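You operate a simulated robot arm through the tools that you are given. There is no shell and no other tool.

You are at the controls of a simulated robot arm. One attempt, no reset.

## Task
Water the cream tray and shut the damp cylinder in on the slab.
Fine: about 200 ml in the tray, jug back; wait till the cupboard gauge is in the green. Set down upright: purple jug, damp cylinder.

It is judged by the outcome, as a careful person would: the job done as asked, and still so three seconds after it is handed in. It fails if anything else is knocked over, pushed out of place, dropped, spilled or broken.

## Robot
A 7-joint arm with a two-finger parallel gripper, fixed in place. Base frame: the origin is on the floor under the middle of its stand, x ahead of it, y to its left, z up. Readings come in m, degrees, newtons and seconds.
It reaches about 1.479 m from its shoulder. Its first joint turns from -166.0 to 166.0 degrees. Payload 4.4 kg.
The TCP is the grasp point between the finger pads, 0.023 m short of the fingertips. In the tool frame z runs along the fingers and y along their closing line. Largest opening 0.094 m; finger width 0.038, thickness 0.01; the body of the gripper, 0.054 by 0.096 m, starts 0.039 m behind the TCP.
Orientation is that of the tool frame in the base frame, as a unit quaternion [x, y, z, w]. With the fingers straight down and closing along the base's y, the tool's x points along the base's -x, its y along +y and its z along -z.

## Interface
- The arm moves only by the tool send_rows. Its argument "plan" is a list of rows, each a list of 7 numbers: the shift along the tool's x, y, z in units of 200 mm (1.0 is 200 mm), then the turn, a rotation vector about the tool's x, y, z in units of 120 degrees (1.0 is 120 degrees), then the opening, from 0 (shut) to 1 (fully open). In form: [[dx, dy, dz, wx, wy, wz, jaw], ...]. A call has 1 to 20 rows; each row is the pose to reach, as a shift and turn from the pose commanded when the call began, along the tool's axes at that moment. A call with a number of a shift or a turn outside -1 to 1 is refused whole. Rows are played at 5 a second. More than 0.05 m and 8.6 degrees between two rows, or a gripper value outside its range, and nothing of the call is played. Where a pose cannot be reached the arm comes as near as it can. A force on the tool above 40 N (or 10 N above the force at the start of the call, whichever is more), or a blocked arm, ends the call early, and 0.2 s more pass. The fingers move at their own pace (about 0.072 m/s each) and stop on an object; they squeeze with about 41 N. The grip force told is the motor's: it shows also when the fingers shut on nothing. Time passes only in rows, and 0.2 s behind the last, so rows that repeat a pose let the fingers close. It gives the time, the measured TCP pose, the force on the tool (base axes), the opening and the grip force at its end, in the units of the frame above (readings bear some noise), with the torque about the TCP (base axes, N m) and any sound that the robot's microphone picked up.
- Cameras (640 x 400 px; columns grow to the right, rows downward): "scene" is fixed at [0.4004, -0.6534, 1.3177]; the picture's right is [0.81, -0.59, 0.00], its down [-0.29, -0.40, -0.87] and it looks along [0.51, 0.71, -0.49] (base axes); focal length 328 px, centre (320, 200). "wrist" rides on the gripper at [0.086, 0.016, -0.074] in the tool frame; the picture's right is [-0.18, 0.98, 0.00], its down [-0.58, -0.11, -0.81] and it looks along [-0.79, -0.15, 0.59] (tool axes); focal length 243 px, centre (320, 200). There is no depth. A picture from a camera that has moved, and an enlarged one, comes with that camera's place and axes in the base frame and with its lens.
- get_image(camera): a new picture of that camera. It takes no simulated time.
- close_up(camera, box): a new picture of the part [left, top, right, bottom] of that camera's present view, enlarged. It takes no simulated time.
- sign_off(): hands the job in; it is judged then, once.

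Nothing tells you positions but the pictures and the camera data. Unless the task says otherwise, let go and move clear before handing in.

The tools are called after "Request:" by a JSON object that holds its "op" and its "data". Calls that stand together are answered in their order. send_rows: Moves the arm, as the interface text tells. Its arguments: {"type":"object","properties":{"plan":{"type":"array","items":{"type":"array","items":{"type":"number"}}}},"required":["plan"]} The other tools are called the same way: get_image (camera) takes a picture; close_up (camera, box) takes an enlarged picture of a part of a camera's view; sign_off () hands the job in.

At the start:

```text
t: 0.0
tool_pos: [0.7924, 0.068, 1.1248]
tool_rot: [0.0, 1.0, 0.0, 0.0]
force: [-0.1, 0.0, -0.6]
ft_torque: [0.0, 0.01, 0.03]
width: 0.094
grasp_force: 0.1
```

scene: 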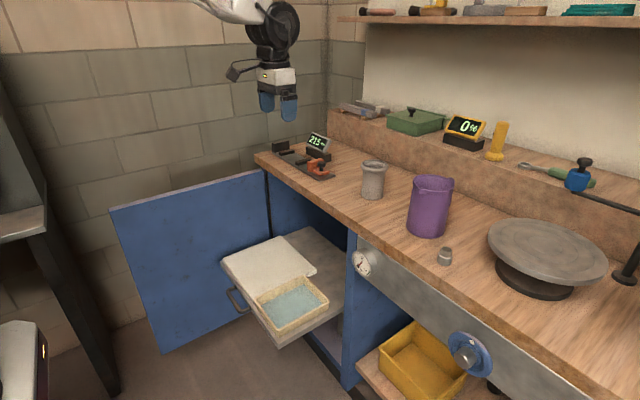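
wrist: 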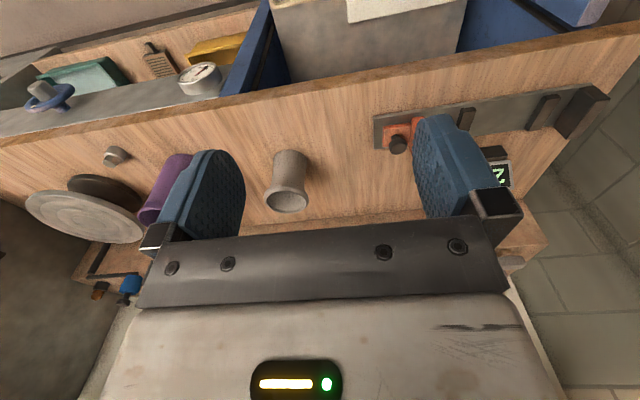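

I see a workbench with a grey cylinder, a purple jug, a small weight, a turntable, and a damp cupboard below with an open blue door, a pulled-out slab and a cream tray. I'll look closer at everything before I move.

Request:
{"op": "close_up", "data": {"camera": "scene", "box": [100, 160, 400, 380]}}

Request:
{"op": "close_up", "data": {"camera": "scene", "box": [240, 90, 480, 280]}}

Request:
{"op": "close_up", "data": {"camera": "scene", "box": [330, 220, 520, 400]}}

Request:
{"op": "close_up", "data": {"camera": "scene", "box": [380, 90, 640, 260]}}

Request:
{"op": "get_image", "data": {"camera": "wrist"}}

```text
1.82 times, centred on (250, 270) of scene
camera zoom: at [0.4004, -0.6534, 1.3177], right [0.81, -0.59, 0.0], down [-0.29, -0.4, -0.87], along [0.51, 0.71, -0.49], focal length 597 px, centre (447, 73)
```

zoom: 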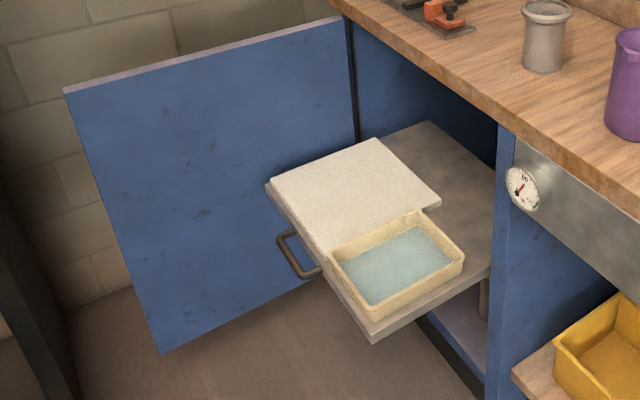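

```text
2.11 times, centred on (360, 185) of scene
camera zoom: at [0.4004, -0.6534, 1.3177], right [0.81, -0.59, 0.0], down [-0.29, -0.4, -0.87], along [0.51, 0.71, -0.49], focal length 691 px, centre (236, 232)
```

zoom: 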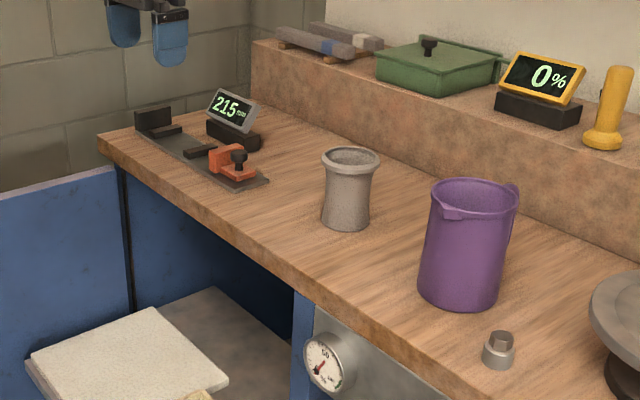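

```text
2.22 times, centred on (425, 310) of scene
camera zoom: at [0.4004, -0.6534, 1.3177], right [0.81, -0.59, 0.0], down [-0.29, -0.4, -0.87], along [0.51, 0.71, -0.49], focal length 729 px, centre (87, -44)
```

zoom: 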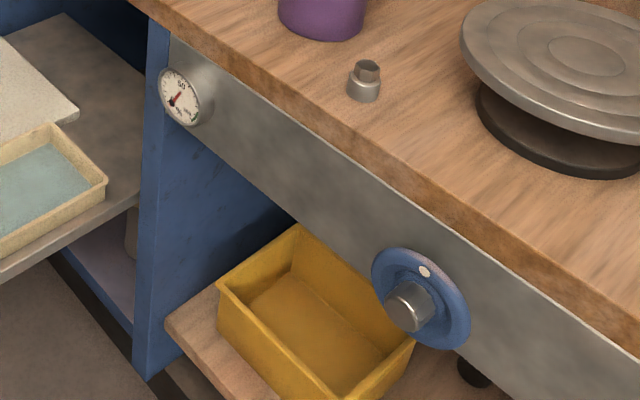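

```text
2.35 times, centred on (510, 175) of scene
camera zoom: at [0.4004, -0.6534, 1.3177], right [0.81, -0.59, 0.0], down [-0.29, -0.4, -0.87], along [0.51, 0.71, -0.49], focal length 772 px, centre (-127, 259)
```

zoom: 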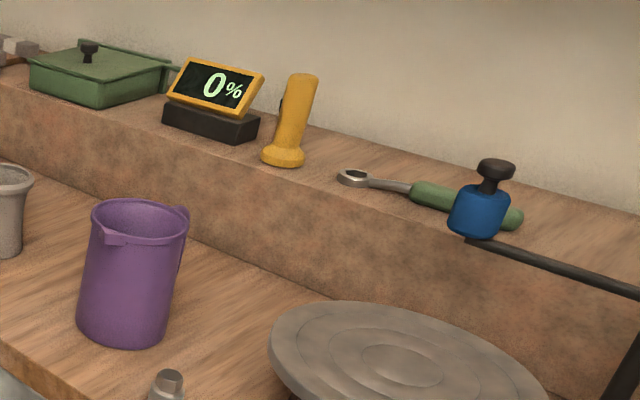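

```text
taken
camera wrist: at [0.7059, 0.0848, 1.1984], right [0.18, 0.98, 0.0], down [0.58, -0.11, 0.81], along [0.79, -0.15, -0.59], focal length 243 px, centre (320, 200)
```

wrist: 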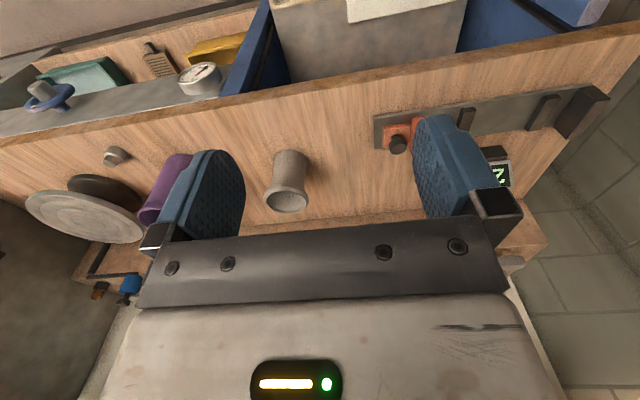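

The bench top comes out near z = 0.85, with the cylinder near (1.04, -0.04) and the jug near (1.04, -0.25). The pulled-out shelf is near z ≈ 0.5. I'll zoom in on the jug, gauge, tray and cylinder.

Request:
{"op": "close_up", "data": {"camera": "scene", "box": [390, 160, 470, 250]}}

Request:
{"op": "close_up", "data": {"camera": "scene", "box": [345, 245, 385, 280]}}

Request:
{"op": "close_up", "data": {"camera": "scene", "box": [210, 220, 350, 360]}}

Request:
{"op": "close_up", "data": {"camera": "scene", "box": [340, 145, 410, 210]}}

Request:
{"op": "close_up", "data": {"camera": "wrist", "box": [130, 0, 350, 230]}}

Request:
{"op": "close_up", "data": {"camera": "scene", "box": [260, 110, 350, 190]}}

```text
4.44 times, centred on (430, 205) of scene
camera zoom: at [0.4004, -0.6534, 1.3177], right [0.81, -0.59, 0.0], down [-0.29, -0.4, -0.87], along [0.51, 0.71, -0.49], focal length 1459 px, centre (-169, 178)
```

zoom: 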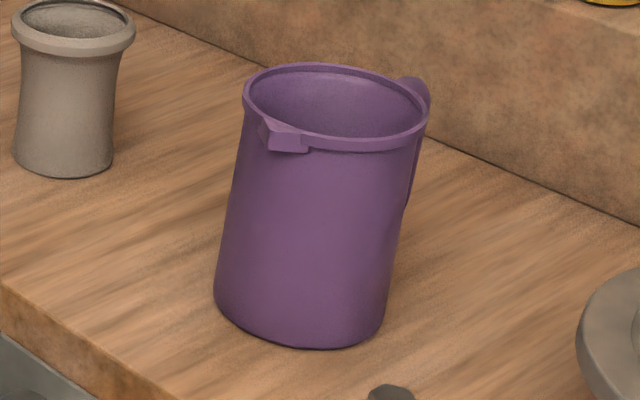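

```text
11.43 times, centred on (365, 262) of scene
camera zoom: at [0.4004, -0.6534, 1.3177], right [0.81, -0.59, 0.0], down [-0.29, -0.4, -0.87], along [0.51, 0.71, -0.49], focal length 3751 px, centre (-194, -514)
```

zoom: 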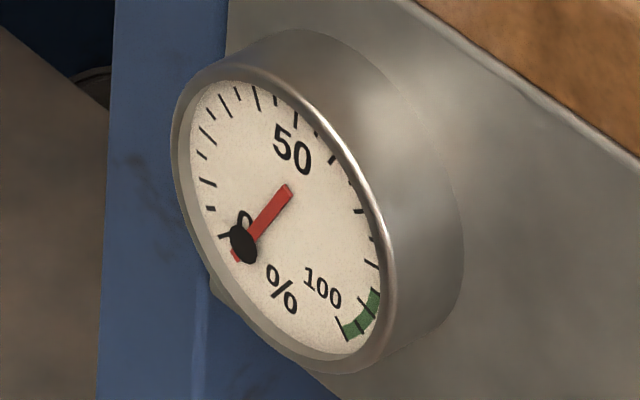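

```text
2.86 times, centred on (280, 290) of scene
camera zoom: at [0.4004, -0.6534, 1.3177], right [0.81, -0.59, 0.0], down [-0.29, -0.4, -0.87], along [0.51, 0.71, -0.49], focal length 938 px, centre (434, -57)
```

zoom: 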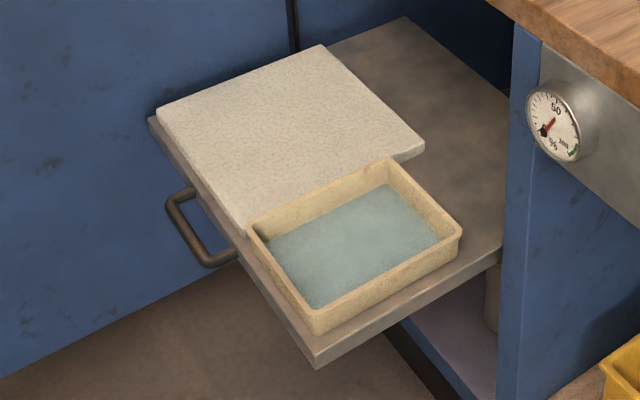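

```text
6.15 times, centred on (375, 178) of scene
camera zoom: at [0.4004, -0.6534, 1.3177], right [0.81, -0.59, 0.0], down [-0.29, -0.4, -0.87], along [0.51, 0.71, -0.49], focal length 2020 px, centre (-18, 338)
```

zoom: 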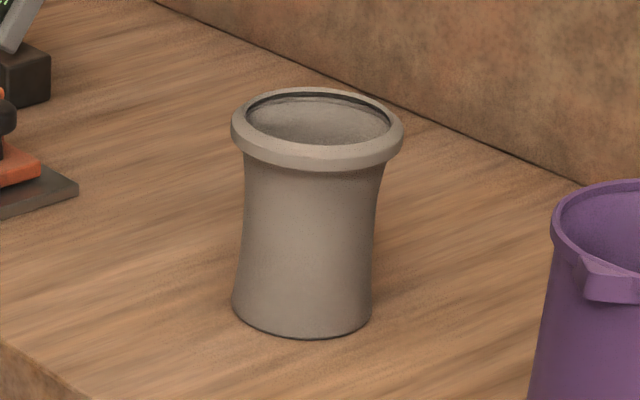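

```text
1.74 times, centred on (240, 115) of wrist
camera zoom: at [0.7059, 0.0848, 1.1984], right [0.18, 0.98, 0.0], down [0.58, -0.11, 0.81], along [0.79, -0.15, -0.59], focal length 422 px, centre (459, 348)
```

zoom: 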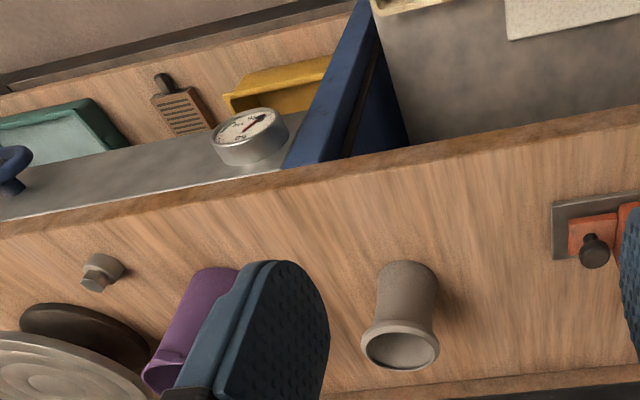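

```text
5.00 times, centred on (305, 150) of scene
camera zoom: at [0.4004, -0.6534, 1.3177], right [0.81, -0.59, 0.0], down [-0.29, -0.4, -0.87], along [0.51, 0.71, -0.49], focal length 1641 px, centre (395, 450)
```

zoom: 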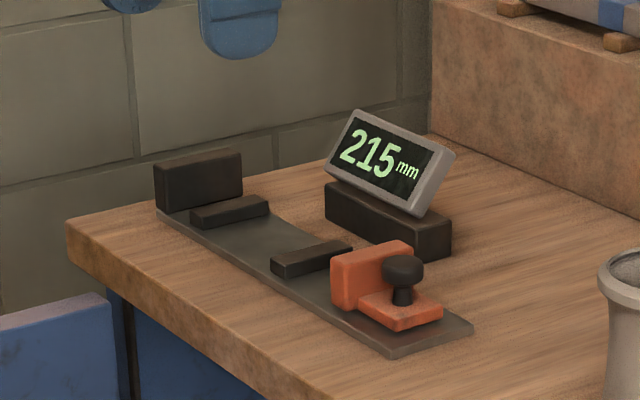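

The gauge reads 0 % and its green band is about 93–100 %. The jug looks about 0.10 m wide, wider than the jaw opens, so I'll likely take it by its handle on the far side. I'm backing the arm off and tilting the hand to look down at the shelf, tray and bench.

Request:
{"op": "send_rows", "data": {"plan": [[0.2, 0, 0, 0, 0.05, 0, 1], [0.4, 0, 0, 0, 0.1, 0, 1], [0.6, 0, 0, 0, 0.15, 0, 1], [0.8, 0, 0, 0, 0.2, 0, 1], [1.0, 0, 0, 0, 0.25, 0, 1], [1.0, 0, 0, 0, 0.25, 0, 1]]}}

Request:
{"op": "get_image", "data": {"camera": "wrist"}}

Request:
{"op": "get_image", "data": {"camera": "scene"}}

```text
t: 1.4
tool_pos: [0.5949, 0.0681, 1.1244]
tool_rot: [0.0, 0.966, 0.001, -0.259]
force: [0.3, 0.1, -0.3]
ft_torque: [0.01, -0.04, -0.02]
width: 0.094
grasp_force: 0.1
```

```text
taken
camera wrist: at [0.5549, 0.0852, 1.2311], right [0.16, 0.98, -0.09], down [0.91, -0.11, 0.41], along [0.39, -0.15, -0.91], focal length 243 px, centre (320, 200)
```

wrist: 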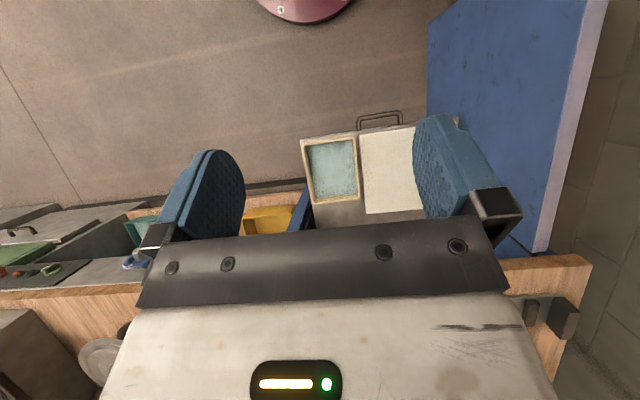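

```text
taken
```

scene: 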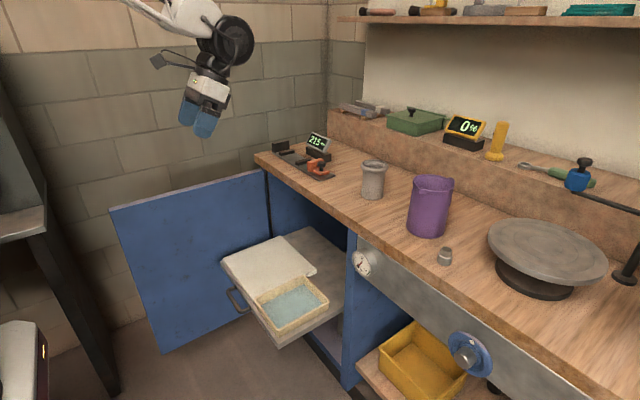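

Request:
{"op": "close_up", "data": {"camera": "wrist", "box": [280, 90, 480, 240]}}

Request:
{"op": "close_up", "data": {"camera": "wrist", "box": [400, 0, 640, 300]}}

Request:
{"op": "close_up", "data": {"camera": "wrist", "box": [0, 180, 160, 400]}}

```text
2.67 times, centred on (380, 165) of wrist
camera zoom: at [0.5549, 0.0852, 1.2311], right [0.16, 0.98, -0.09], down [0.91, -0.11, 0.41], along [0.39, -0.15, -0.91], focal length 647 px, centre (160, 293)
```

zoom: 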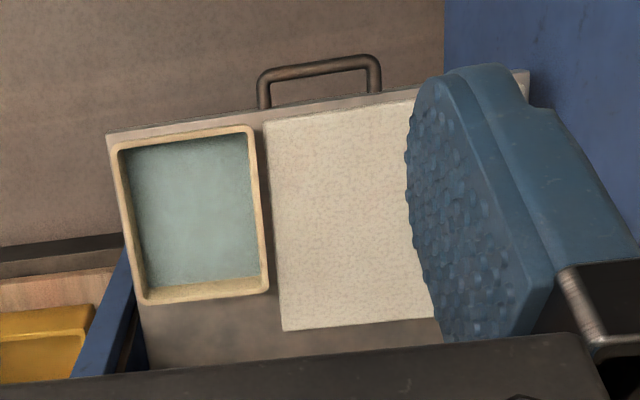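

```text
1.33 times, centred on (520, 150) of wrist
camera zoom: at [0.5549, 0.0852, 1.2311], right [0.16, 0.98, -0.09], down [0.91, -0.11, 0.41], along [0.39, -0.15, -0.91], focal length 324 px, centre (53, 267)
```

zoom: 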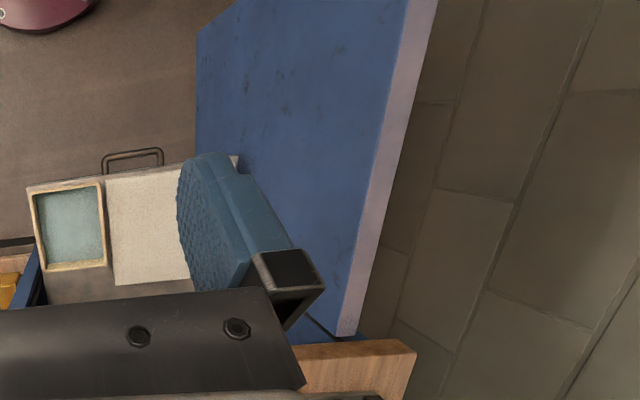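

```text
1.82 times, centred on (80, 290) of wrist
camera zoom: at [0.5549, 0.0852, 1.2311], right [0.16, 0.98, -0.09], down [0.91, -0.11, 0.41], along [0.39, -0.15, -0.91], focal length 441 px, centre (756, 36)
```

zoom: 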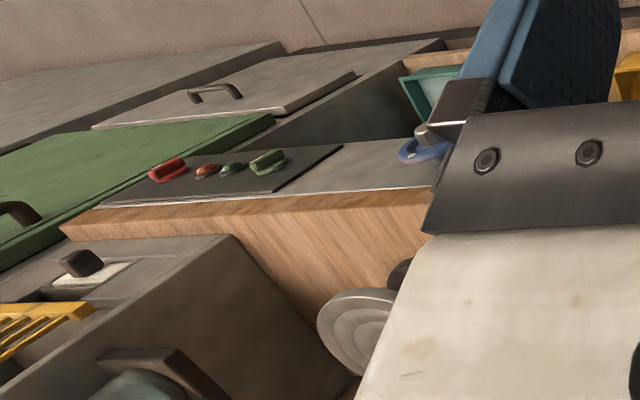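

I place the tray rim at about z 0.50, x 0.685–0.88, y -0.06–0.10. The slab top is at about z 0.483, x 0.685–0.945, y 0.115–0.395, and the shelf handle is at about x 0.636, y 0.18. Next I'll straighten the hand and yaw left to check the free space around the door.

Request:
{"op": "send_rows", "data": {"plan": [[0, 0, 0, 0, -0.06, 0, 1], [0, 0, 0, 0, -0.12, 0, 1], [0, 0, 0, 0, -0.18, 0, 1], [0, 0, 0, 0, -0.25, 0, 1]]}}

Request:
{"op": "send_rows", "data": {"plan": [[0, 0, 0, 0, 0, -0.065, 1], [0, 0, 0, 0, 0, -0.13, 1], [0, 0, 0, 0, 0, -0.195, 1], [0, 0, 0, 0, 0, -0.26, 1], [0, 0, 0, 0, 0, -0.325, 1], [0, 0, 0, 0, 0, -0.39, 1], [0, 0, 0, 0, 0, -0.455, 1], [0, 0, 0, 0, 0, -0.52, 1], [0, 0, 0, 0, 0, -0.585, 1], [0, 0, 0, 0, 0, -0.65, 1]]}}

Request:
{"op": "get_image", "data": {"camera": "wrist"}}

Request:
{"op": "get_image", "data": {"camera": "scene"}}

```text
t: 2.4
tool_pos: [0.5949, 0.0675, 1.1237]
tool_rot: [0.0, 1.0, 0.0, 0.001]
force: [0.2, 0.1, 0.2]
ft_torque: [0.02, -0.01, -0.02]
width: 0.0939
grasp_force: 0.0
```

```text
t: 4.6
tool_pos: [0.5934, 0.0675, 1.1257]
tool_rot: [-0.63, 0.777, 0.0, -0.001]
force: [-0.4, -0.8, -0.2]
ft_torque: [-0.03, 0.0, 0.02]
width: 0.0942
grasp_force: 0.0
```

```text
taken
camera wrist: at [0.5587, -0.013, 1.1984], right [-0.92, 0.38, 0.0], down [0.23, 0.55, 0.81], along [0.31, 0.74, -0.59], focal length 243 px, centre (320, 200)
```

wrist: 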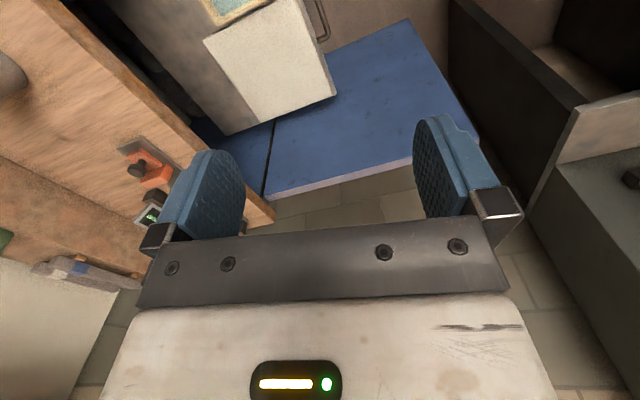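

```text
taken
```

scene: 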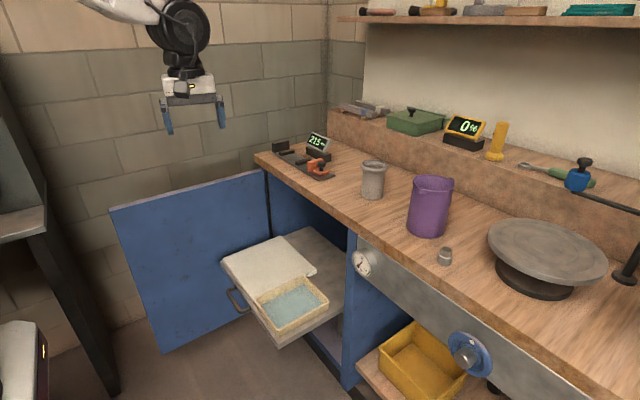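

To the left there is a separate side unit at about x < 0.28, y > 0.37, with its top near z 0.85, then clear space behind the door before the wall. I'll turn back and go look at the jug from above to find its handle and the water in it.

Request:
{"op": "send_rows", "data": {"plan": [[0.058, -0.089, -0.015, 0, 0, 0.065, 1], [0.116, -0.178, -0.03, 0, 0, 0.13, 1], [0.174, -0.267, -0.045, 0, 0, 0.195, 1], [0.232, -0.356, -0.06, 0, 0, 0.26, 1], [0.29, -0.445, -0.075, 0, 0, 0.325, 1], [0.348, -0.534, -0.09, 0, 0, 0.39, 1], [0.406, -0.623, -0.105, 0, 0, 0.455, 1], [0.464, -0.712, -0.12, 0, 0, 0.52, 1], [0.522, -0.801, -0.135, 0, 0, 0.585, 1], [0.58, -0.89, -0.15, 0, 0, 0.65, 1]]}}

Request:
{"op": "send_rows", "data": {"plan": [[-0.14, -0.15, -0.04, 0, 0.05, 0, 1], [-0.28, -0.3, -0.08, 0, 0.1, 0, 1], [-0.42, -0.45, -0.12, 0, 0.15, 0, 1], [-0.56, -0.6, -0.16, 0, 0.2, 0, 1], [-0.7, -0.75, -0.2, 0, 0.25, 0, 1], [-0.7, -0.75, -0.2, 0, 0.25, 0, 1]]}}

Request:
{"op": "get_image", "data": {"camera": "wrist"}}

```text
t: 6.8
tool_pos: [0.7441, -0.0823, 1.1558]
tool_rot: [0.002, 1.0, 0.0, 0.001]
force: [-0.2, 0.9, -0.3]
ft_torque: [-0.01, -0.02, 0.03]
width: 0.0939
grasp_force: 0.0
```

```text
t: 8.2
tool_pos: [0.8841, -0.2326, 1.1969]
tool_rot: [0.0, 0.966, 0.0, -0.259]
force: [0.6, -0.5, -0.1]
ft_torque: [-0.01, 0.01, 0.01]
width: 0.0941
grasp_force: 0.1
```

```text
taken
camera wrist: at [0.8456, -0.2157, 1.3023], right [0.16, 0.98, -0.09], down [0.91, -0.11, 0.41], along [0.39, -0.15, -0.91], focal length 243 px, centre (320, 200)
```

wrist: 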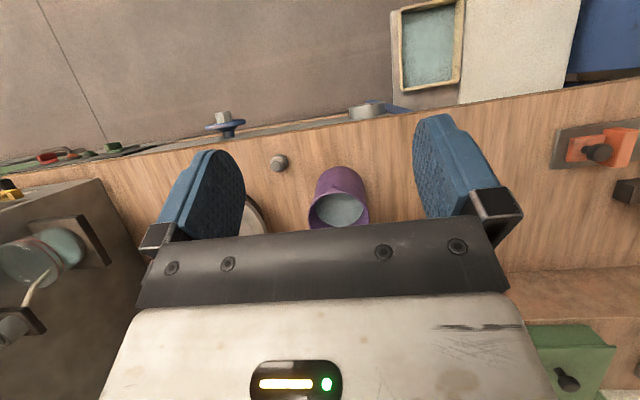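

Request:
{"op": "close_up", "data": {"camera": "wrist", "box": [280, 150, 400, 240]}}

Request:
{"op": "close_up", "data": {"camera": "wrist", "box": [380, 0, 500, 100]}}

```text
4.44 times, centred on (340, 195) of wrist
camera zoom: at [0.8456, -0.2157, 1.3023], right [0.16, 0.98, -0.09], down [0.91, -0.11, 0.41], along [0.39, -0.15, -0.91], focal length 1078 px, centre (231, 222)
```

zoom: 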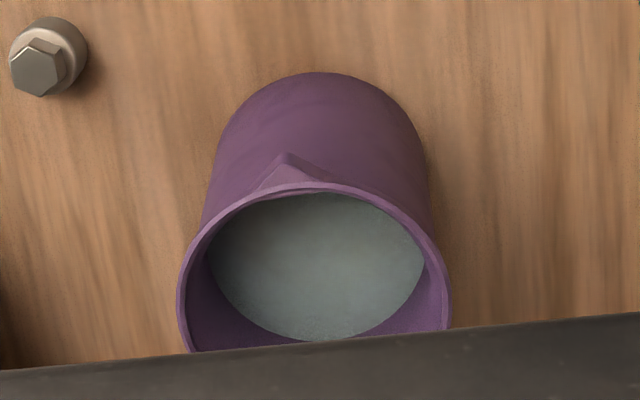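

```text
4.00 times, centred on (440, 50) of wrist
camera zoom: at [0.8456, -0.2157, 1.3023], right [0.16, 0.98, -0.09], down [0.91, -0.11, 0.41], along [0.39, -0.15, -0.91], focal length 970 px, centre (-160, 800)
```

zoom: 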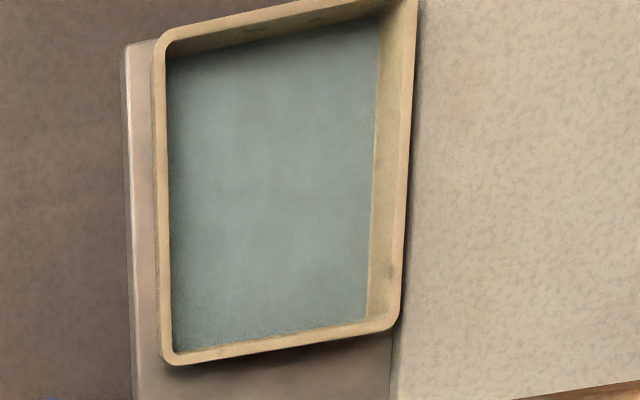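

The jug's spout points straight at the robot (-x), so the handle must be on the far side (+x), and I can see water in it. I'll swing round to view the handle from the left side.

Request:
{"op": "send_rows", "data": {"plan": [[-0.066, 0.183, -0.018, 0, -0.05, 0, 1], [-0.132, 0.366, -0.036, 0, -0.1, 0, 1], [-0.198, 0.549, -0.054, 0, -0.15, 0, 1], [-0.264, 0.732, -0.072, 0, -0.2, 0, 1], [-0.33, 0.915, -0.09, 0, -0.25, 0, 1]]}}

Request:
{"op": "send_rows", "data": {"plan": [[-0.08, 0.018, 0.031, 0, 0, 0.0625, 1], [-0.16, 0.037, 0.062, 0, 0, 0.125, 1], [-0.24, 0.055, 0.093, 0, 0, 0.1875, 1], [-0.32, 0.073, 0.123, 0, 0, 0.25, 1], [-0.4, 0.092, 0.154, 0, 0, 0.3125, 1], [-0.475, 0.11, 0.185, 0, 0, 0.375, 1], [-0.555, 0.128, 0.216, 0, 0, 0.4375, 1], [-0.635, 0.147, 0.247, 0, 0, 0.5, 1], [-0.71, 0.165, 0.278, 0, 0, 0.5625, 1], [-0.79, 0.183, 0.308, 0, 0, 0.625, 1], [-0.87, 0.2, 0.34, 0, 0, 0.6875, 1], [-0.95, 0.22, 0.37, 0, 0, 0.75, 1]]}}

Request:
{"op": "get_image", "data": {"camera": "wrist"}}

Request:
{"op": "get_image", "data": {"camera": "scene"}}

```text
t: 9.4
tool_pos: [0.95, -0.0496, 1.1774]
tool_rot: [0.0, 1.0, 0.001, 0.0]
force: [0.1, 0.2, -0.2]
ft_torque: [0.0, -0.01, -0.02]
width: 0.0942
grasp_force: 0.0
```

```text
t: 12.0
tool_pos: [1.1388, -0.0052, 1.1041]
tool_rot: [0.708, 0.707, 0.0, 0.0]
force: [-0.2, 0.2, 0.6]
ft_torque: [0.0, 0.04, 0.03]
width: 0.0938
grasp_force: 0.0
```

```text
taken
camera wrist: at [1.1545, 0.0812, 1.1778], right [0.98, -0.19, 0.0], down [-0.11, -0.58, 0.81], along [-0.15, -0.79, -0.59], focal length 243 px, centre (320, 200)
```

wrist: 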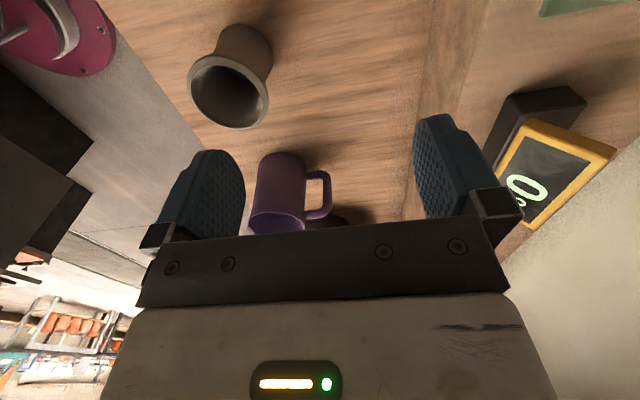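

```text
taken
```

scene: 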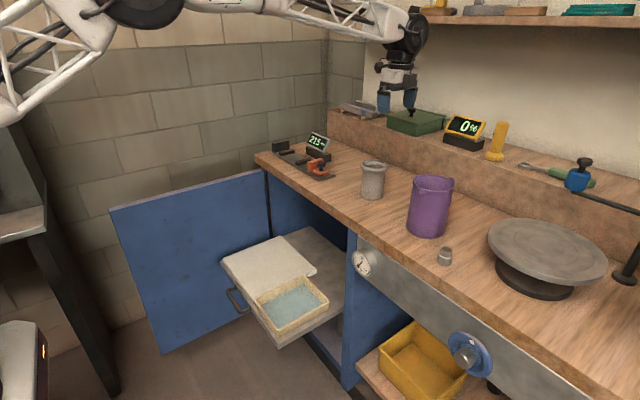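

Request:
{"op": "close_up", "data": {"camera": "wrist", "box": [235, 135, 355, 235]}}

Request:
{"op": "close_up", "data": {"camera": "wrist", "box": [170, 10, 310, 140]}}

```text
4.00 times, centred on (295, 185) of wrist
camera zoom: at [1.1545, 0.0812, 1.1778], right [0.98, -0.19, 0.0], down [-0.11, -0.58, 0.81], along [-0.15, -0.79, -0.59], focal length 970 px, centre (420, 260)
```

zoom: 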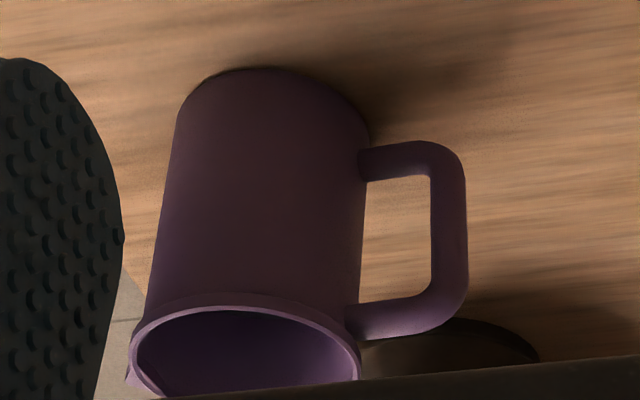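

```text
3.08 times, centred on (240, 75) of wrist
camera zoom: at [1.1545, 0.0812, 1.1778], right [0.98, -0.19, 0.0], down [-0.11, -0.58, 0.81], along [-0.15, -0.79, -0.59], focal length 746 px, centre (566, 585)
```

zoom: 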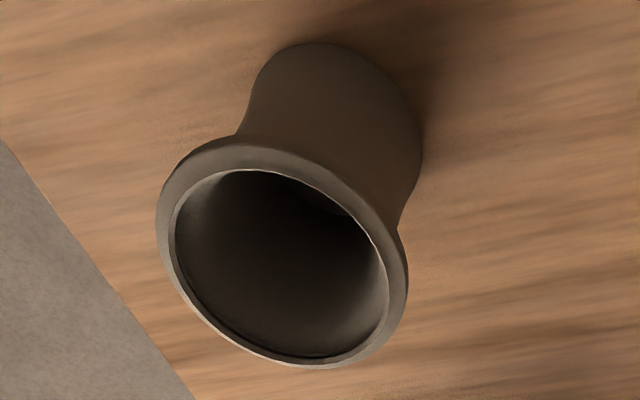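

The handle is a D-shaped bar on the +x side. The bar is near x 1.107, y -0.245, spans z 0.88–0.97 and is about 15 mm thick. The jug axis is at about (1.02, -0.245) and its rim at about z 0.976. I'll move over the handle with the fingers closing along y.

Request:
{"op": "send_rows", "data": {"plan": [[-0.075, -0.013, 0.006, 0, 0, -0.0625, 1], [-0.15, -0.027, 0.012, 0, 0, -0.125, 1], [-0.225, -0.04, 0.018, 0, 0, -0.1875, 1], [-0.3, -0.053, 0.023, 0, 0, -0.25, 1], [-0.375, -0.067, 0.029, 0, 0, -0.3125, 1], [-0.45, -0.08, 0.035, 0, 0, -0.375, 1], [-0.525, -0.093, 0.041, 0, 0, -0.4375, 1], [-0.6, -0.107, 0.047, 0, 0, -0.5, 1], [-0.675, -0.12, 0.053, 0, 0, -0.5625, 1], [-0.75, -0.133, 0.058, 0, 0, -0.625, 1], [-0.825, -0.147, 0.064, 0, 0, -0.6875, 1], [-0.9, -0.16, 0.07, 0, 0, -0.75, 1]]}}

Request:
{"op": "send_rows", "data": {"plan": [[0, -0.15, 0, 0, 0, 0, 1], [0, -0.3, 0, 0, 0, 0, 1], [0, -0.3, 0, 0, 0, 0, 1]]}}

Request:
{"op": "get_image", "data": {"camera": "wrist"}}

Request:
{"op": "get_image", "data": {"camera": "scene"}}

```text
t: 14.6
tool_pos: [1.1069, -0.1854, 1.0891]
tool_rot: [-0.001, 1.0, 0.0, 0.0]
force: [0.4, -0.5, 0.1]
ft_torque: [0.03, 0.0, 0.03]
width: 0.0942
grasp_force: 0.0
```

```text
t: 15.4
tool_pos: [1.1077, -0.2467, 1.0902]
tool_rot: [0.0, 1.0, 0.0, 0.0]
force: [0.2, -0.2, -0.6]
ft_torque: [-0.01, -0.03, -0.01]
width: 0.0941
grasp_force: 0.1
```

```text
taken
camera wrist: at [1.0198, -0.2295, 1.1633], right [0.18, 0.98, 0.0], down [0.58, -0.11, 0.81], along [0.79, -0.15, -0.59], focal length 243 px, centre (320, 200)
```

wrist: 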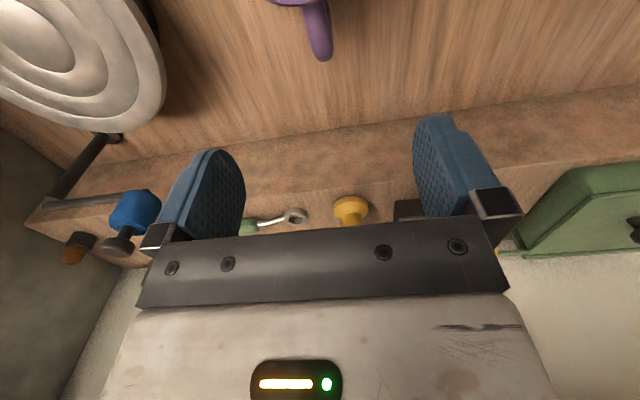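

```text
taken
```

scene: 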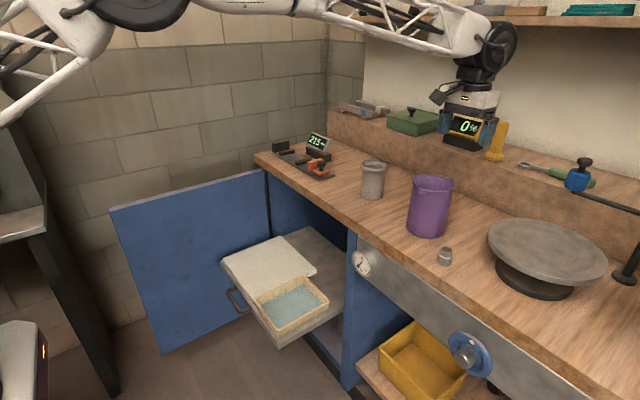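

Request:
{"op": "close_up", "data": {"camera": "wrist", "box": [260, 0, 380, 80]}}

Request:
{"op": "close_up", "data": {"camera": "scene", "box": [390, 60, 530, 250]}}

```text
5.00 times, centred on (320, 40) of wrist
camera zoom: at [1.0198, -0.2295, 1.1633], right [0.18, 0.98, 0.0], down [0.58, -0.11, 0.81], along [0.79, -0.15, -0.59], focal length 1213 px, centre (320, 1000)
```

zoom: 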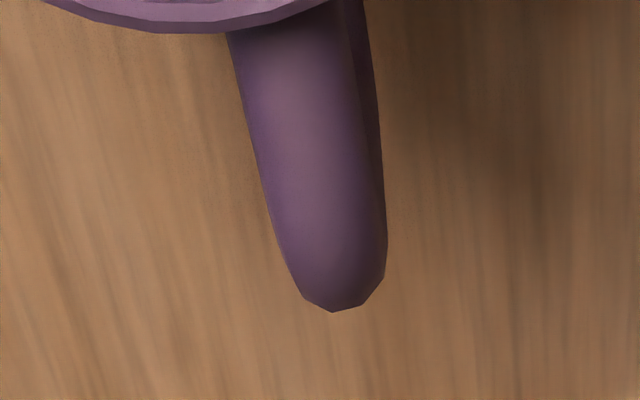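

```text
2.11 times, centred on (460, 155) of scene
camera zoom: at [0.4004, -0.6534, 1.3177], right [0.81, -0.59, 0.0], down [-0.29, -0.4, -0.87], along [0.51, 0.71, -0.49], focal length 691 px, centre (25, 295)
```

zoom: 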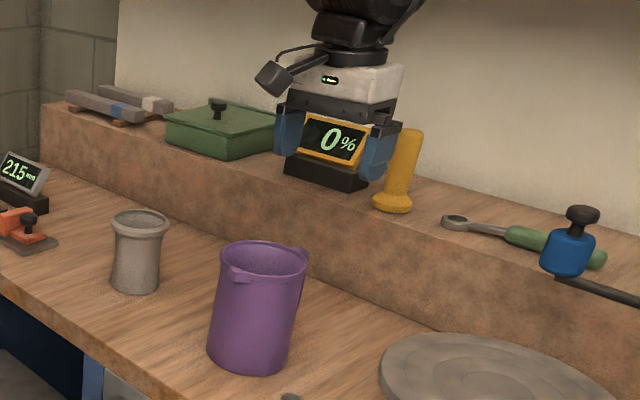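

The handle centreline is at y ≈ -0.2425 and the fingers straddle it. I'll descend slowly onto it with the jaws open.

Request:
{"op": "send_rows", "data": {"plan": [[0.01, 0.02, 0.1, 0, 0, 0, 1], [0.01, 0.02, 0.2, 0, 0, 0, 1], [0.01, 0.02, 0.3, 0, 0, 0, 1], [0.01, 0.02, 0.4, 0, 0, 0, 1], [0.01, 0.02, 0.5, 0, 0, 0, 1], [0.01, 0.02, 0.6, 0, 0, 0, 1], [0.01, 0.02, 0.68, 0, 0, 0, 1], [0.01, 0.02, 0.73, 0, 0, 0, 1], [0.01, 0.02, 0.73, 0, 0, 0, 1]]}}

Request:
{"op": "get_image", "data": {"camera": "wrist"}}

Request:
{"op": "close_up", "data": {"camera": "scene", "box": [390, 100, 530, 250]}}

```text
t: 17.4
tool_pos: [1.1062, -0.2412, 0.9437]
tool_rot: [0.0, 1.0, 0.0, 0.001]
force: [-0.1, -0.1, 0.2]
ft_torque: [-0.01, 0.0, -0.02]
width: 0.0942
grasp_force: 0.1
```

```text
taken
camera wrist: at [1.0184, -0.2246, 1.0169], right [0.18, 0.98, 0.0], down [0.58, -0.11, 0.81], along [0.79, -0.15, -0.59], focal length 243 px, centre (320, 200)
```

wrist: 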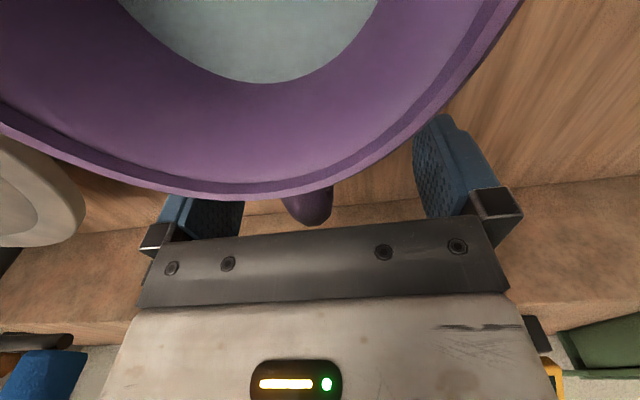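

```text
2.67 times, centred on (460, 175) of scene
camera zoom: at [0.4004, -0.6534, 1.3177], right [0.81, -0.59, 0.0], down [-0.29, -0.4, -0.87], along [0.51, 0.71, -0.49], focal length 875 px, centre (-53, 267)
```

zoom: 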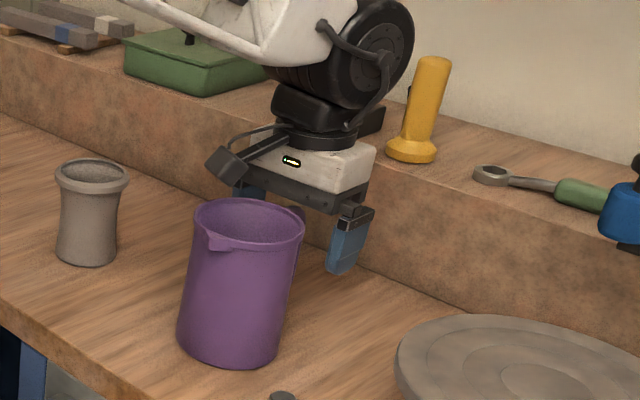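

The fingers straddle the handle cleanly. I'll lower another 3 mm, close, and check the grip before lifting.

Request:
{"op": "send_rows", "data": {"plan": [[0, 0, 0.015, 0, 0, 0, 1], [0, 0, 0.015, 0, 0, 0, 0], [0, 0, 0.015, 0, 0, 0, 0], [0, 0, 0.015, 0, 0, 0, 0], [0, 0, 0.015, 0, 0, 0, 0], [0, 0, 0.015, 0, 0, 0, 0], [0, 0, 0.015, 0, 0, 0, 0]]}}

Request:
{"op": "get_image", "data": {"camera": "wrist"}}

Request:
{"op": "close_up", "data": {"camera": "scene", "box": [390, 100, 530, 250]}}

```text
t: 19.0
tool_pos: [1.1054, -0.2416, 0.9398]
tool_rot: [-0.001, 1.0, 0.0, 0.0]
force: [-1.2, -2.4, 0.7]
ft_torque: [-0.03, 0.18, 0.18]
width: 0.0158
grasp_force: 40.9
```

```text
taken
camera wrist: at [1.0183, -0.2247, 1.0142], right [0.18, 0.98, 0.0], down [0.58, -0.11, 0.81], along [0.79, -0.15, -0.59], focal length 243 px, centre (320, 200)
```

wrist: 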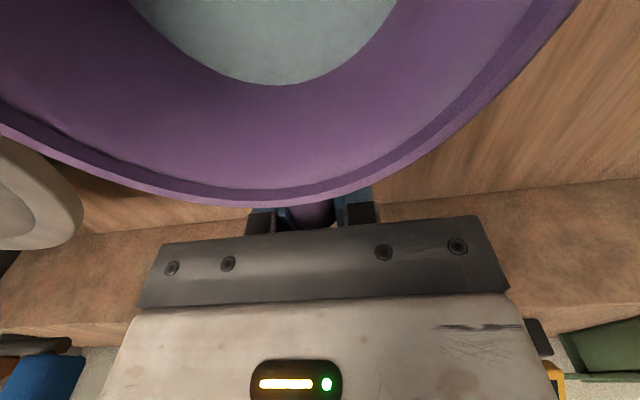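

```text
2.67 times, centred on (460, 175) of scene
camera zoom: at [0.4004, -0.6534, 1.3177], right [0.81, -0.59, 0.0], down [-0.29, -0.4, -0.87], along [0.51, 0.71, -0.49], focal length 875 px, centre (-53, 267)
```

zoom: 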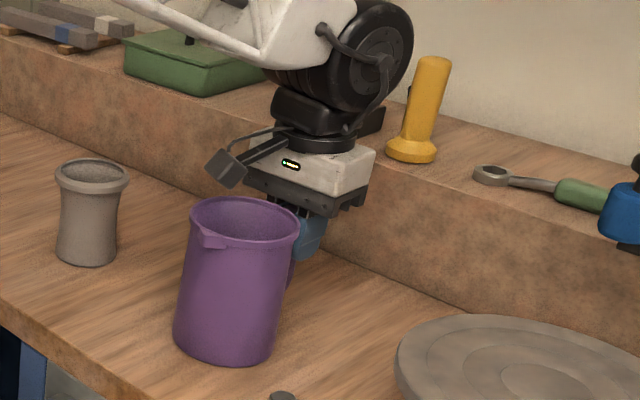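

The grip is solid at 15.8 mm width and 41 N. I'll lift a couple of centimetres and check that the jug stays level.

Request:
{"op": "send_rows", "data": {"plan": [[0, 0, -0.02, 0, 0, 0, 0], [0, 0, -0.04, 0, 0, 0, 0], [0, 0, -0.07, 0, 0, 0, 0], [0, 0, -0.1, 0, 0, 0, 0], [0, 0, -0.1, 0, 0, 0, 0], [0, 0, -0.1, 0, 0, 0, 0]]}}

Request:
{"op": "get_image", "data": {"camera": "wrist"}}

Request:
{"op": "close_up", "data": {"camera": "scene", "box": [390, 100, 530, 250]}}

```text
t: 20.4
tool_pos: [1.1059, -0.2418, 0.9619]
tool_rot: [0.0, 1.0, 0.0, 0.0]
force: [0.6, -0.6, -5.6]
ft_torque: [0.01, -0.4, 0.01]
width: 0.0157
grasp_force: 40.7
```

```text
taken
camera wrist: at [1.0183, -0.2249, 1.0341], right [0.18, 0.98, 0.0], down [0.58, -0.11, 0.81], along [0.79, -0.15, -0.59], focal length 243 px, centre (320, 200)
```

wrist: 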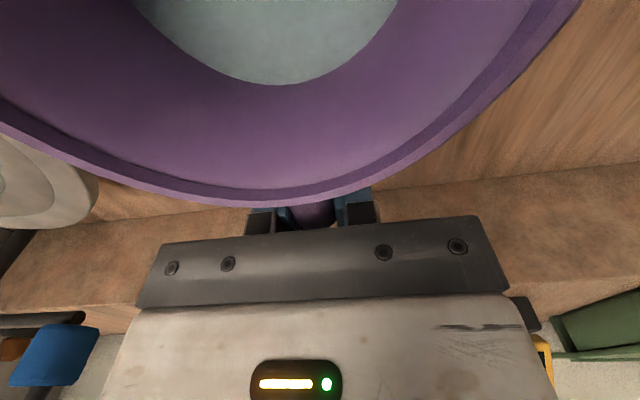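

```text
2.67 times, centred on (460, 175) of scene
camera zoom: at [0.4004, -0.6534, 1.3177], right [0.81, -0.59, 0.0], down [-0.29, -0.4, -0.87], along [0.51, 0.71, -0.49], focal length 875 px, centre (-53, 267)
```

zoom: 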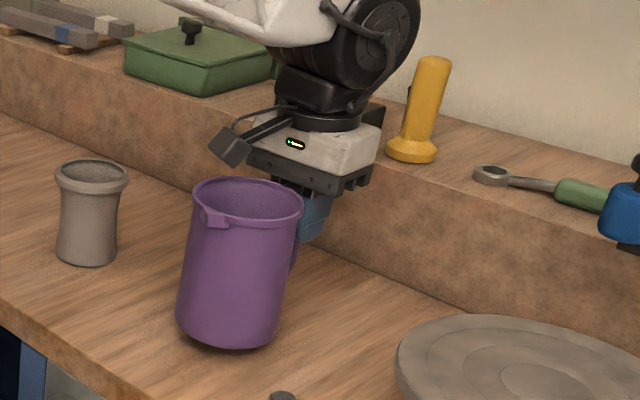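

The jug hangs level with no slip, at about 5.6 N in total. I'll lift it clear and carry it slowly toward the front over the pulled-out shelf, keeping it upright.

Request:
{"op": "send_rows", "data": {"plan": [[0, 0, -0.08, 0, 0, 0, 0], [0, 0, -0.16, 0, 0, 0, 0], [0, 0, -0.24, 0, 0, 0, 0], [0, 0, -0.32, 0, 0, 0, 0], [0, 0, -0.4, 0, 0, 0, 0], [0, 0, -0.48, 0, 0, 0, 0], [0, 0, -0.56, 0, 0, 0, 0], [0, 0, -0.64, 0, 0, 0, 0], [0, 0, -0.7, 0, 0, 0, 0], [0, 0, -0.7, 0, 0, 0, 0]]}}

Request:
{"op": "send_rows", "data": {"plan": [[0.04, 0.04, 0, 0, 0, 0, 0], [0.1, 0.1, 0, 0, 0, 0, 0], [0.17, 0.17, 0, 0, 0, 0, 0], [0.24, 0.24, 0, 0, 0, 0, 0], [0.31, 0.31, 0, 0, 0, 0, 0], [0.38, 0.38, 0, 0, 0, 0, 0], [0.45, 0.45, 0, 0, 0, 0, 0], [0.52, 0.52, 0, 0, 0, 0, 0], [0.59, 0.59, 0, 0, 0, 0, 0], [0.66, 0.66, 0, 0, 0, 0, 0], [0.73, 0.73, 0, 0, 0, 0, 0], [0.78, 0.78, 0, 0, 0, 0, 0], [0.8, 0.8, 0, 0, 0, 0, 0]]}}

Request:
{"op": "send_rows", "data": {"plan": [[0.04, 0.03, 0, 0, 0, 0, 0], [0.1, 0.08, 0, 0, 0, 0, 0], [0.17, 0.14, 0, 0, 0, 0, 0], [0.24, 0.21, 0, 0, 0, 0, 0], [0.31, 0.28, 0, 0, 0, 0, 0], [0.38, 0.35, 0, 0, 0, 0, 0], [0.45, 0.42, 0, 0, 0, 0, 0], [0.52, 0.47, 0, 0, 0, 0, 0], [0.58, 0.5, 0, 0, 0, 0, 0], [0.62, 0.518, 0, 0, 0, 0, 0], [0.62, 0.518, 0, 0, 0, 0, 0]]}}

Request:
{"op": "get_image", "data": {"camera": "scene"}}

Request:
{"op": "get_image", "data": {"camera": "wrist"}}

```text
t: 22.6
tool_pos: [1.1055, -0.2422, 1.101]
tool_rot: [0.0, 1.0, -0.001, -0.001]
force: [0.3, 0.2, -5.1]
ft_torque: [0.04, -0.41, 0.01]
width: 0.0155
grasp_force: 40.6
```

```text
t: 25.4
tool_pos: [0.944, -0.0824, 1.1]
tool_rot: [0.0, 1.0, 0.0, 0.001]
force: [0.4, 0.4, -5.5]
ft_torque: [0.01, -0.42, 0.03]
width: 0.016
grasp_force: 40.8
```

```text
t: 27.8
tool_pos: [0.8212, 0.0216, 1.1]
tool_rot: [-0.001, 1.0, 0.0, 0.0]
force: [-0.8, 0.1, -5.6]
ft_torque: [0.0, -0.42, -0.02]
width: 0.0156
grasp_force: 40.9
```

```text
taken
```

scene: 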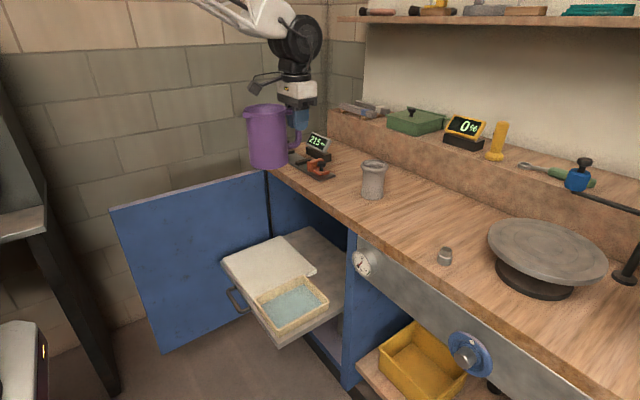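

```text
taken
camera wrist: at [0.7339, 0.039, 1.1738], right [0.18, 0.98, 0.0], down [0.58, -0.11, 0.81], along [0.79, -0.15, -0.59], focal length 243 px, centre (320, 200)
```

wrist: 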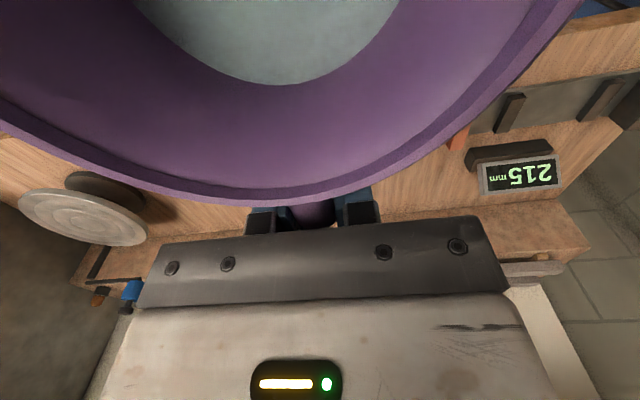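

The jug is steady above the shelf. I'll take several weight readings here as the "before" reference.

Request:
{"op": "send_rows", "data": {"plan": [[0, 0, 0, 0, 0, 0, 0]]}}

Request:
{"op": "send_rows", "data": {"plan": [[0, 0, 0, 0, 0, 0, 0]]}}

Request:
{"op": "send_rows", "data": {"plan": [[0, 0, 0, 0, 0, 0, 0]]}}

Request:
{"op": "send_rows", "data": {"plan": [[0, 0, 0, 0, 0, 0, 0]]}}

Request:
{"op": "send_rows", "data": {"plan": [[0, 0, 0, 0, 0, 0, 0]]}}

Request:
{"op": "send_rows", "data": {"plan": [[0, 0, 0, 0, 0, 0, 0]]}}

Request:
{"op": "send_rows", "data": {"plan": [[0, 0, 0, 0, 0, 0, 0]]}}

Request:
{"op": "send_rows", "data": {"plan": [[0, 0, 0, 0, 0, 0, 0]]}}

```text
t: 28.2
tool_pos: [0.8209, 0.0226, 1.1004]
tool_rot: [0.0, 1.0, 0.0, -0.001]
force: [0.3, 0.2, -5.5]
ft_torque: [-0.02, -0.39, 0.03]
width: 0.0156
grasp_force: 40.8
```

```text
t: 28.6
tool_pos: [0.8227, 0.0223, 1.1006]
tool_rot: [-0.001, 1.0, 0.0, 0.0]
force: [0.1, 0.0, -5.3]
ft_torque: [0.02, -0.41, 0.01]
width: 0.016
grasp_force: 41.1
```

```text
t: 29.0
tool_pos: [0.821, 0.0221, 1.1013]
tool_rot: [0.0, 1.0, -0.001, 0.0]
force: [-0.3, -0.5, -5.1]
ft_torque: [0.03, -0.35, 0.01]
width: 0.0158
grasp_force: 41.4
```

```text
t: 29.4
tool_pos: [0.8221, 0.0204, 1.1005]
tool_rot: [0.0, 1.0, -0.001, 0.0]
force: [-0.7, -0.8, -5.9]
ft_torque: [0.01, -0.42, 0.0]
width: 0.0157
grasp_force: 41.2
```

```text
t: 29.8
tool_pos: [0.8212, 0.0216, 1.1007]
tool_rot: [0.0, 1.0, 0.0, 0.0]
force: [0.1, -0.5, -6.2]
ft_torque: [-0.01, -0.41, -0.01]
width: 0.0158
grasp_force: 41.4
```

```text
t: 30.2
tool_pos: [0.8215, 0.0224, 1.1006]
tool_rot: [-0.001, 1.0, 0.0, 0.0]
force: [-0.2, -0.1, -5.7]
ft_torque: [-0.01, -0.4, 0.01]
width: 0.0158
grasp_force: 40.8
```

```text
t: 30.6
tool_pos: [0.8213, 0.0218, 1.1015]
tool_rot: [0.0, 1.0, 0.0, 0.0]
force: [0.2, 0.5, -5.2]
ft_torque: [-0.03, -0.41, 0.01]
width: 0.0157
grasp_force: 40.8
```

```text
t: 31.0
tool_pos: [0.8215, 0.0208, 1.1]
tool_rot: [0.0, 1.0, 0.0, -0.001]
force: [0.3, -0.9, -6.7]
ft_torque: [-0.03, -0.36, -0.02]
width: 0.0158
grasp_force: 40.8
```

Before pouring I read about 5.65 N and 0.40 N·m, so 200 ml should show as about 2.0 N and 0.145 N·m less. I'll lower in front of the bench edge and tilt partway to 35°, which is below the pouring angle.

Request:
{"op": "send_rows", "data": {"plan": [[0, 0, 0.05, 0, 0, 0, 0], [0, 0, 0.13, 0, 0, 0, 0], [0, 0, 0.22, 0, 0, 0, 0], [0, 0, 0.31, 0, 0, 0, 0], [0, 0, 0.4, 0, 0, 0, 0], [0, 0, 0.49, 0, 0, 0, 0], [0, 0, 0.58, 0, 0, 0, 0], [0, 0, 0.67, 0, 0, 0, 0], [0, 0, 0.75, 0, 0, 0, 0], [0, 0, 0.8, 0, 0, 0, 0], [0, 0, 0.8, 0, 0, 0, 0]]}}

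Request:
{"op": "send_rows", "data": {"plan": [[-0.01, 0, 0.06, 0, -0.015, 0, 0], [-0.02, 0, 0.14, 0, -0.04, 0, 0], [-0.035, 0, 0.22, 0, -0.065, 0, 0], [-0.05, 0, 0.31, 0, -0.09, 0, 0], [-0.062, 0, 0.4, 0, -0.116, 0, 0], [-0.075, 0, 0.5, 0, -0.145, 0, 0], [-0.09, 0, 0.6, 0, -0.175, 0, 0], [-0.105, 0, 0.7, 0, -0.205, 0, 0], [-0.12, 0, 0.8, 0, -0.235, 0, 0], [-0.135, 0, 0.88, 0, -0.262, 0, 0], [-0.145, 0, 0.95, 0, -0.282, 0, 0], [-0.15, 0, 1.0, 0, -0.2917, 0, 0], [-0.15, 0, 1.0, 0, -0.2917, 0, 0]]}}

Request:
{"op": "get_image", "data": {"camera": "scene"}}

Request:
{"op": "get_image", "data": {"camera": "wrist"}}

```text
t: 33.4
tool_pos: [0.8205, 0.0213, 0.9409]
tool_rot: [0.001, 1.0, 0.0, -0.001]
force: [-0.6, 0.0, -5.2]
ft_torque: [0.02, -0.37, 0.01]
width: 0.016
grasp_force: 40.9
```

```text
t: 36.2
tool_pos: [0.8519, 0.0221, 0.7405]
tool_rot: [0.0, 0.954, 0.0, 0.301]
force: [-0.2, 0.2, -4.8]
ft_torque: [0.02, -0.27, -0.01]
width: 0.0157
grasp_force: 41.6
```

```text
taken
```

scene: 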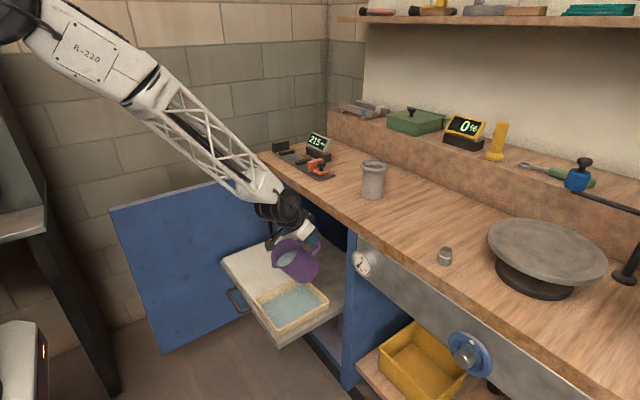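

```text
taken
camera wrist: at [0.7374, 0.0388, 0.7507], right [0.15, 0.98, 0.11], down [0.01, -0.11, 0.99], along [0.99, -0.15, -0.03], focal length 243 px, centre (320, 200)
```

wrist: 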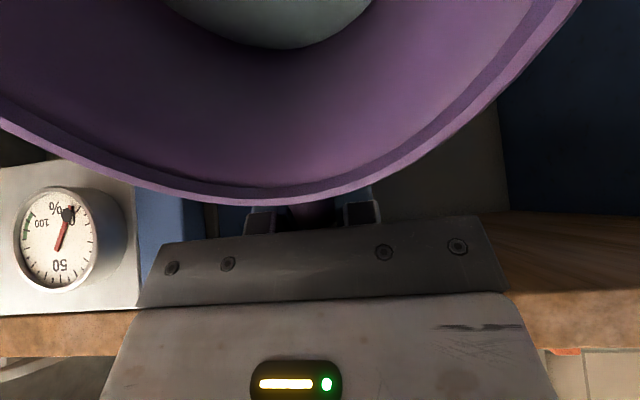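

Request:
{"op": "close_up", "data": {"camera": "scene", "box": [210, 170, 390, 340]}}

```text
2.35 times, centred on (300, 255) of scene
camera zoom: at [0.4004, -0.6534, 1.3177], right [0.81, -0.59, 0.0], down [-0.29, -0.4, -0.87], along [0.51, 0.71, -0.49], focal length 772 px, centre (367, 71)
```

zoom: 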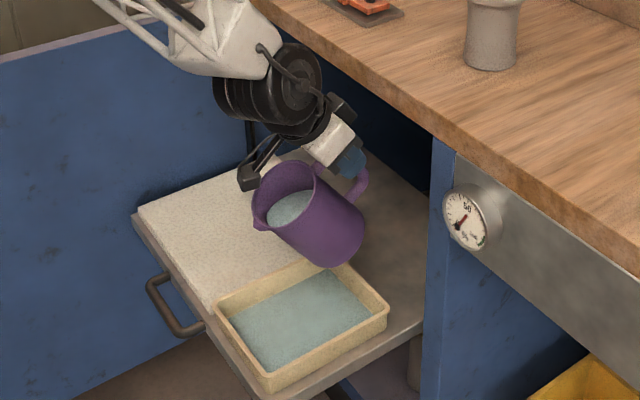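

The tilted jug's spout is where I expected, right above the tray area. I'll bring the spout to about (0.78, 0.022, 0.62) over the tray centre at 45°, then add small tilt steps while watching the flow.

Request:
{"op": "send_rows", "data": {"plan": [[-0.01, 0, 0.06, 0, -0.016, 0, 0], [-0.027, 0, 0.13, 0, -0.033, 0, 0], [-0.04, 0, 0.19, 0, -0.05, 0, 0], [-0.053, 0, 0.25, 0, -0.067, 0, 0], [-0.066, 0, 0.315, 0, -0.0833, 0, 0], [-0.066, 0, 0.315, 0, -0.0833, 0, 0]]}}

Request:
{"op": "close_up", "data": {"camera": "scene", "box": [210, 170, 390, 340]}}

```text
t: 37.6
tool_pos: [0.8946, 0.0196, 0.6999]
tool_rot: [0.002, 0.927, -0.002, 0.376]
force: [-0.7, -0.6, -5.9]
ft_torque: [-0.02, -0.16, 0.0]
width: 0.0158
grasp_force: 40.9
out of reach, approached as far as the arm can: row 5, 6
```

```text
2.35 times, centred on (300, 255) of scene
camera zoom: at [0.4004, -0.6534, 1.3177], right [0.81, -0.59, 0.0], down [-0.29, -0.4, -0.87], along [0.51, 0.71, -0.49], focal length 772 px, centre (367, 71)
```

zoom: 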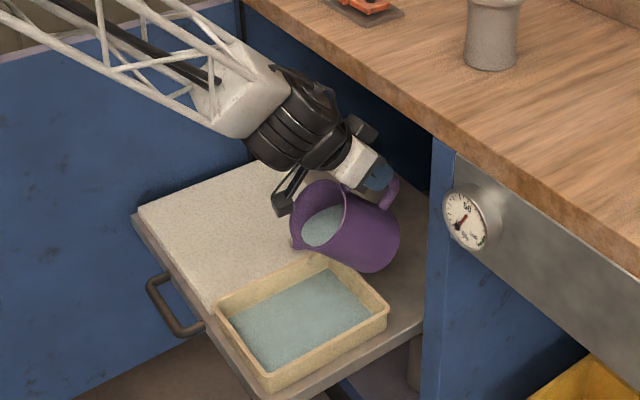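

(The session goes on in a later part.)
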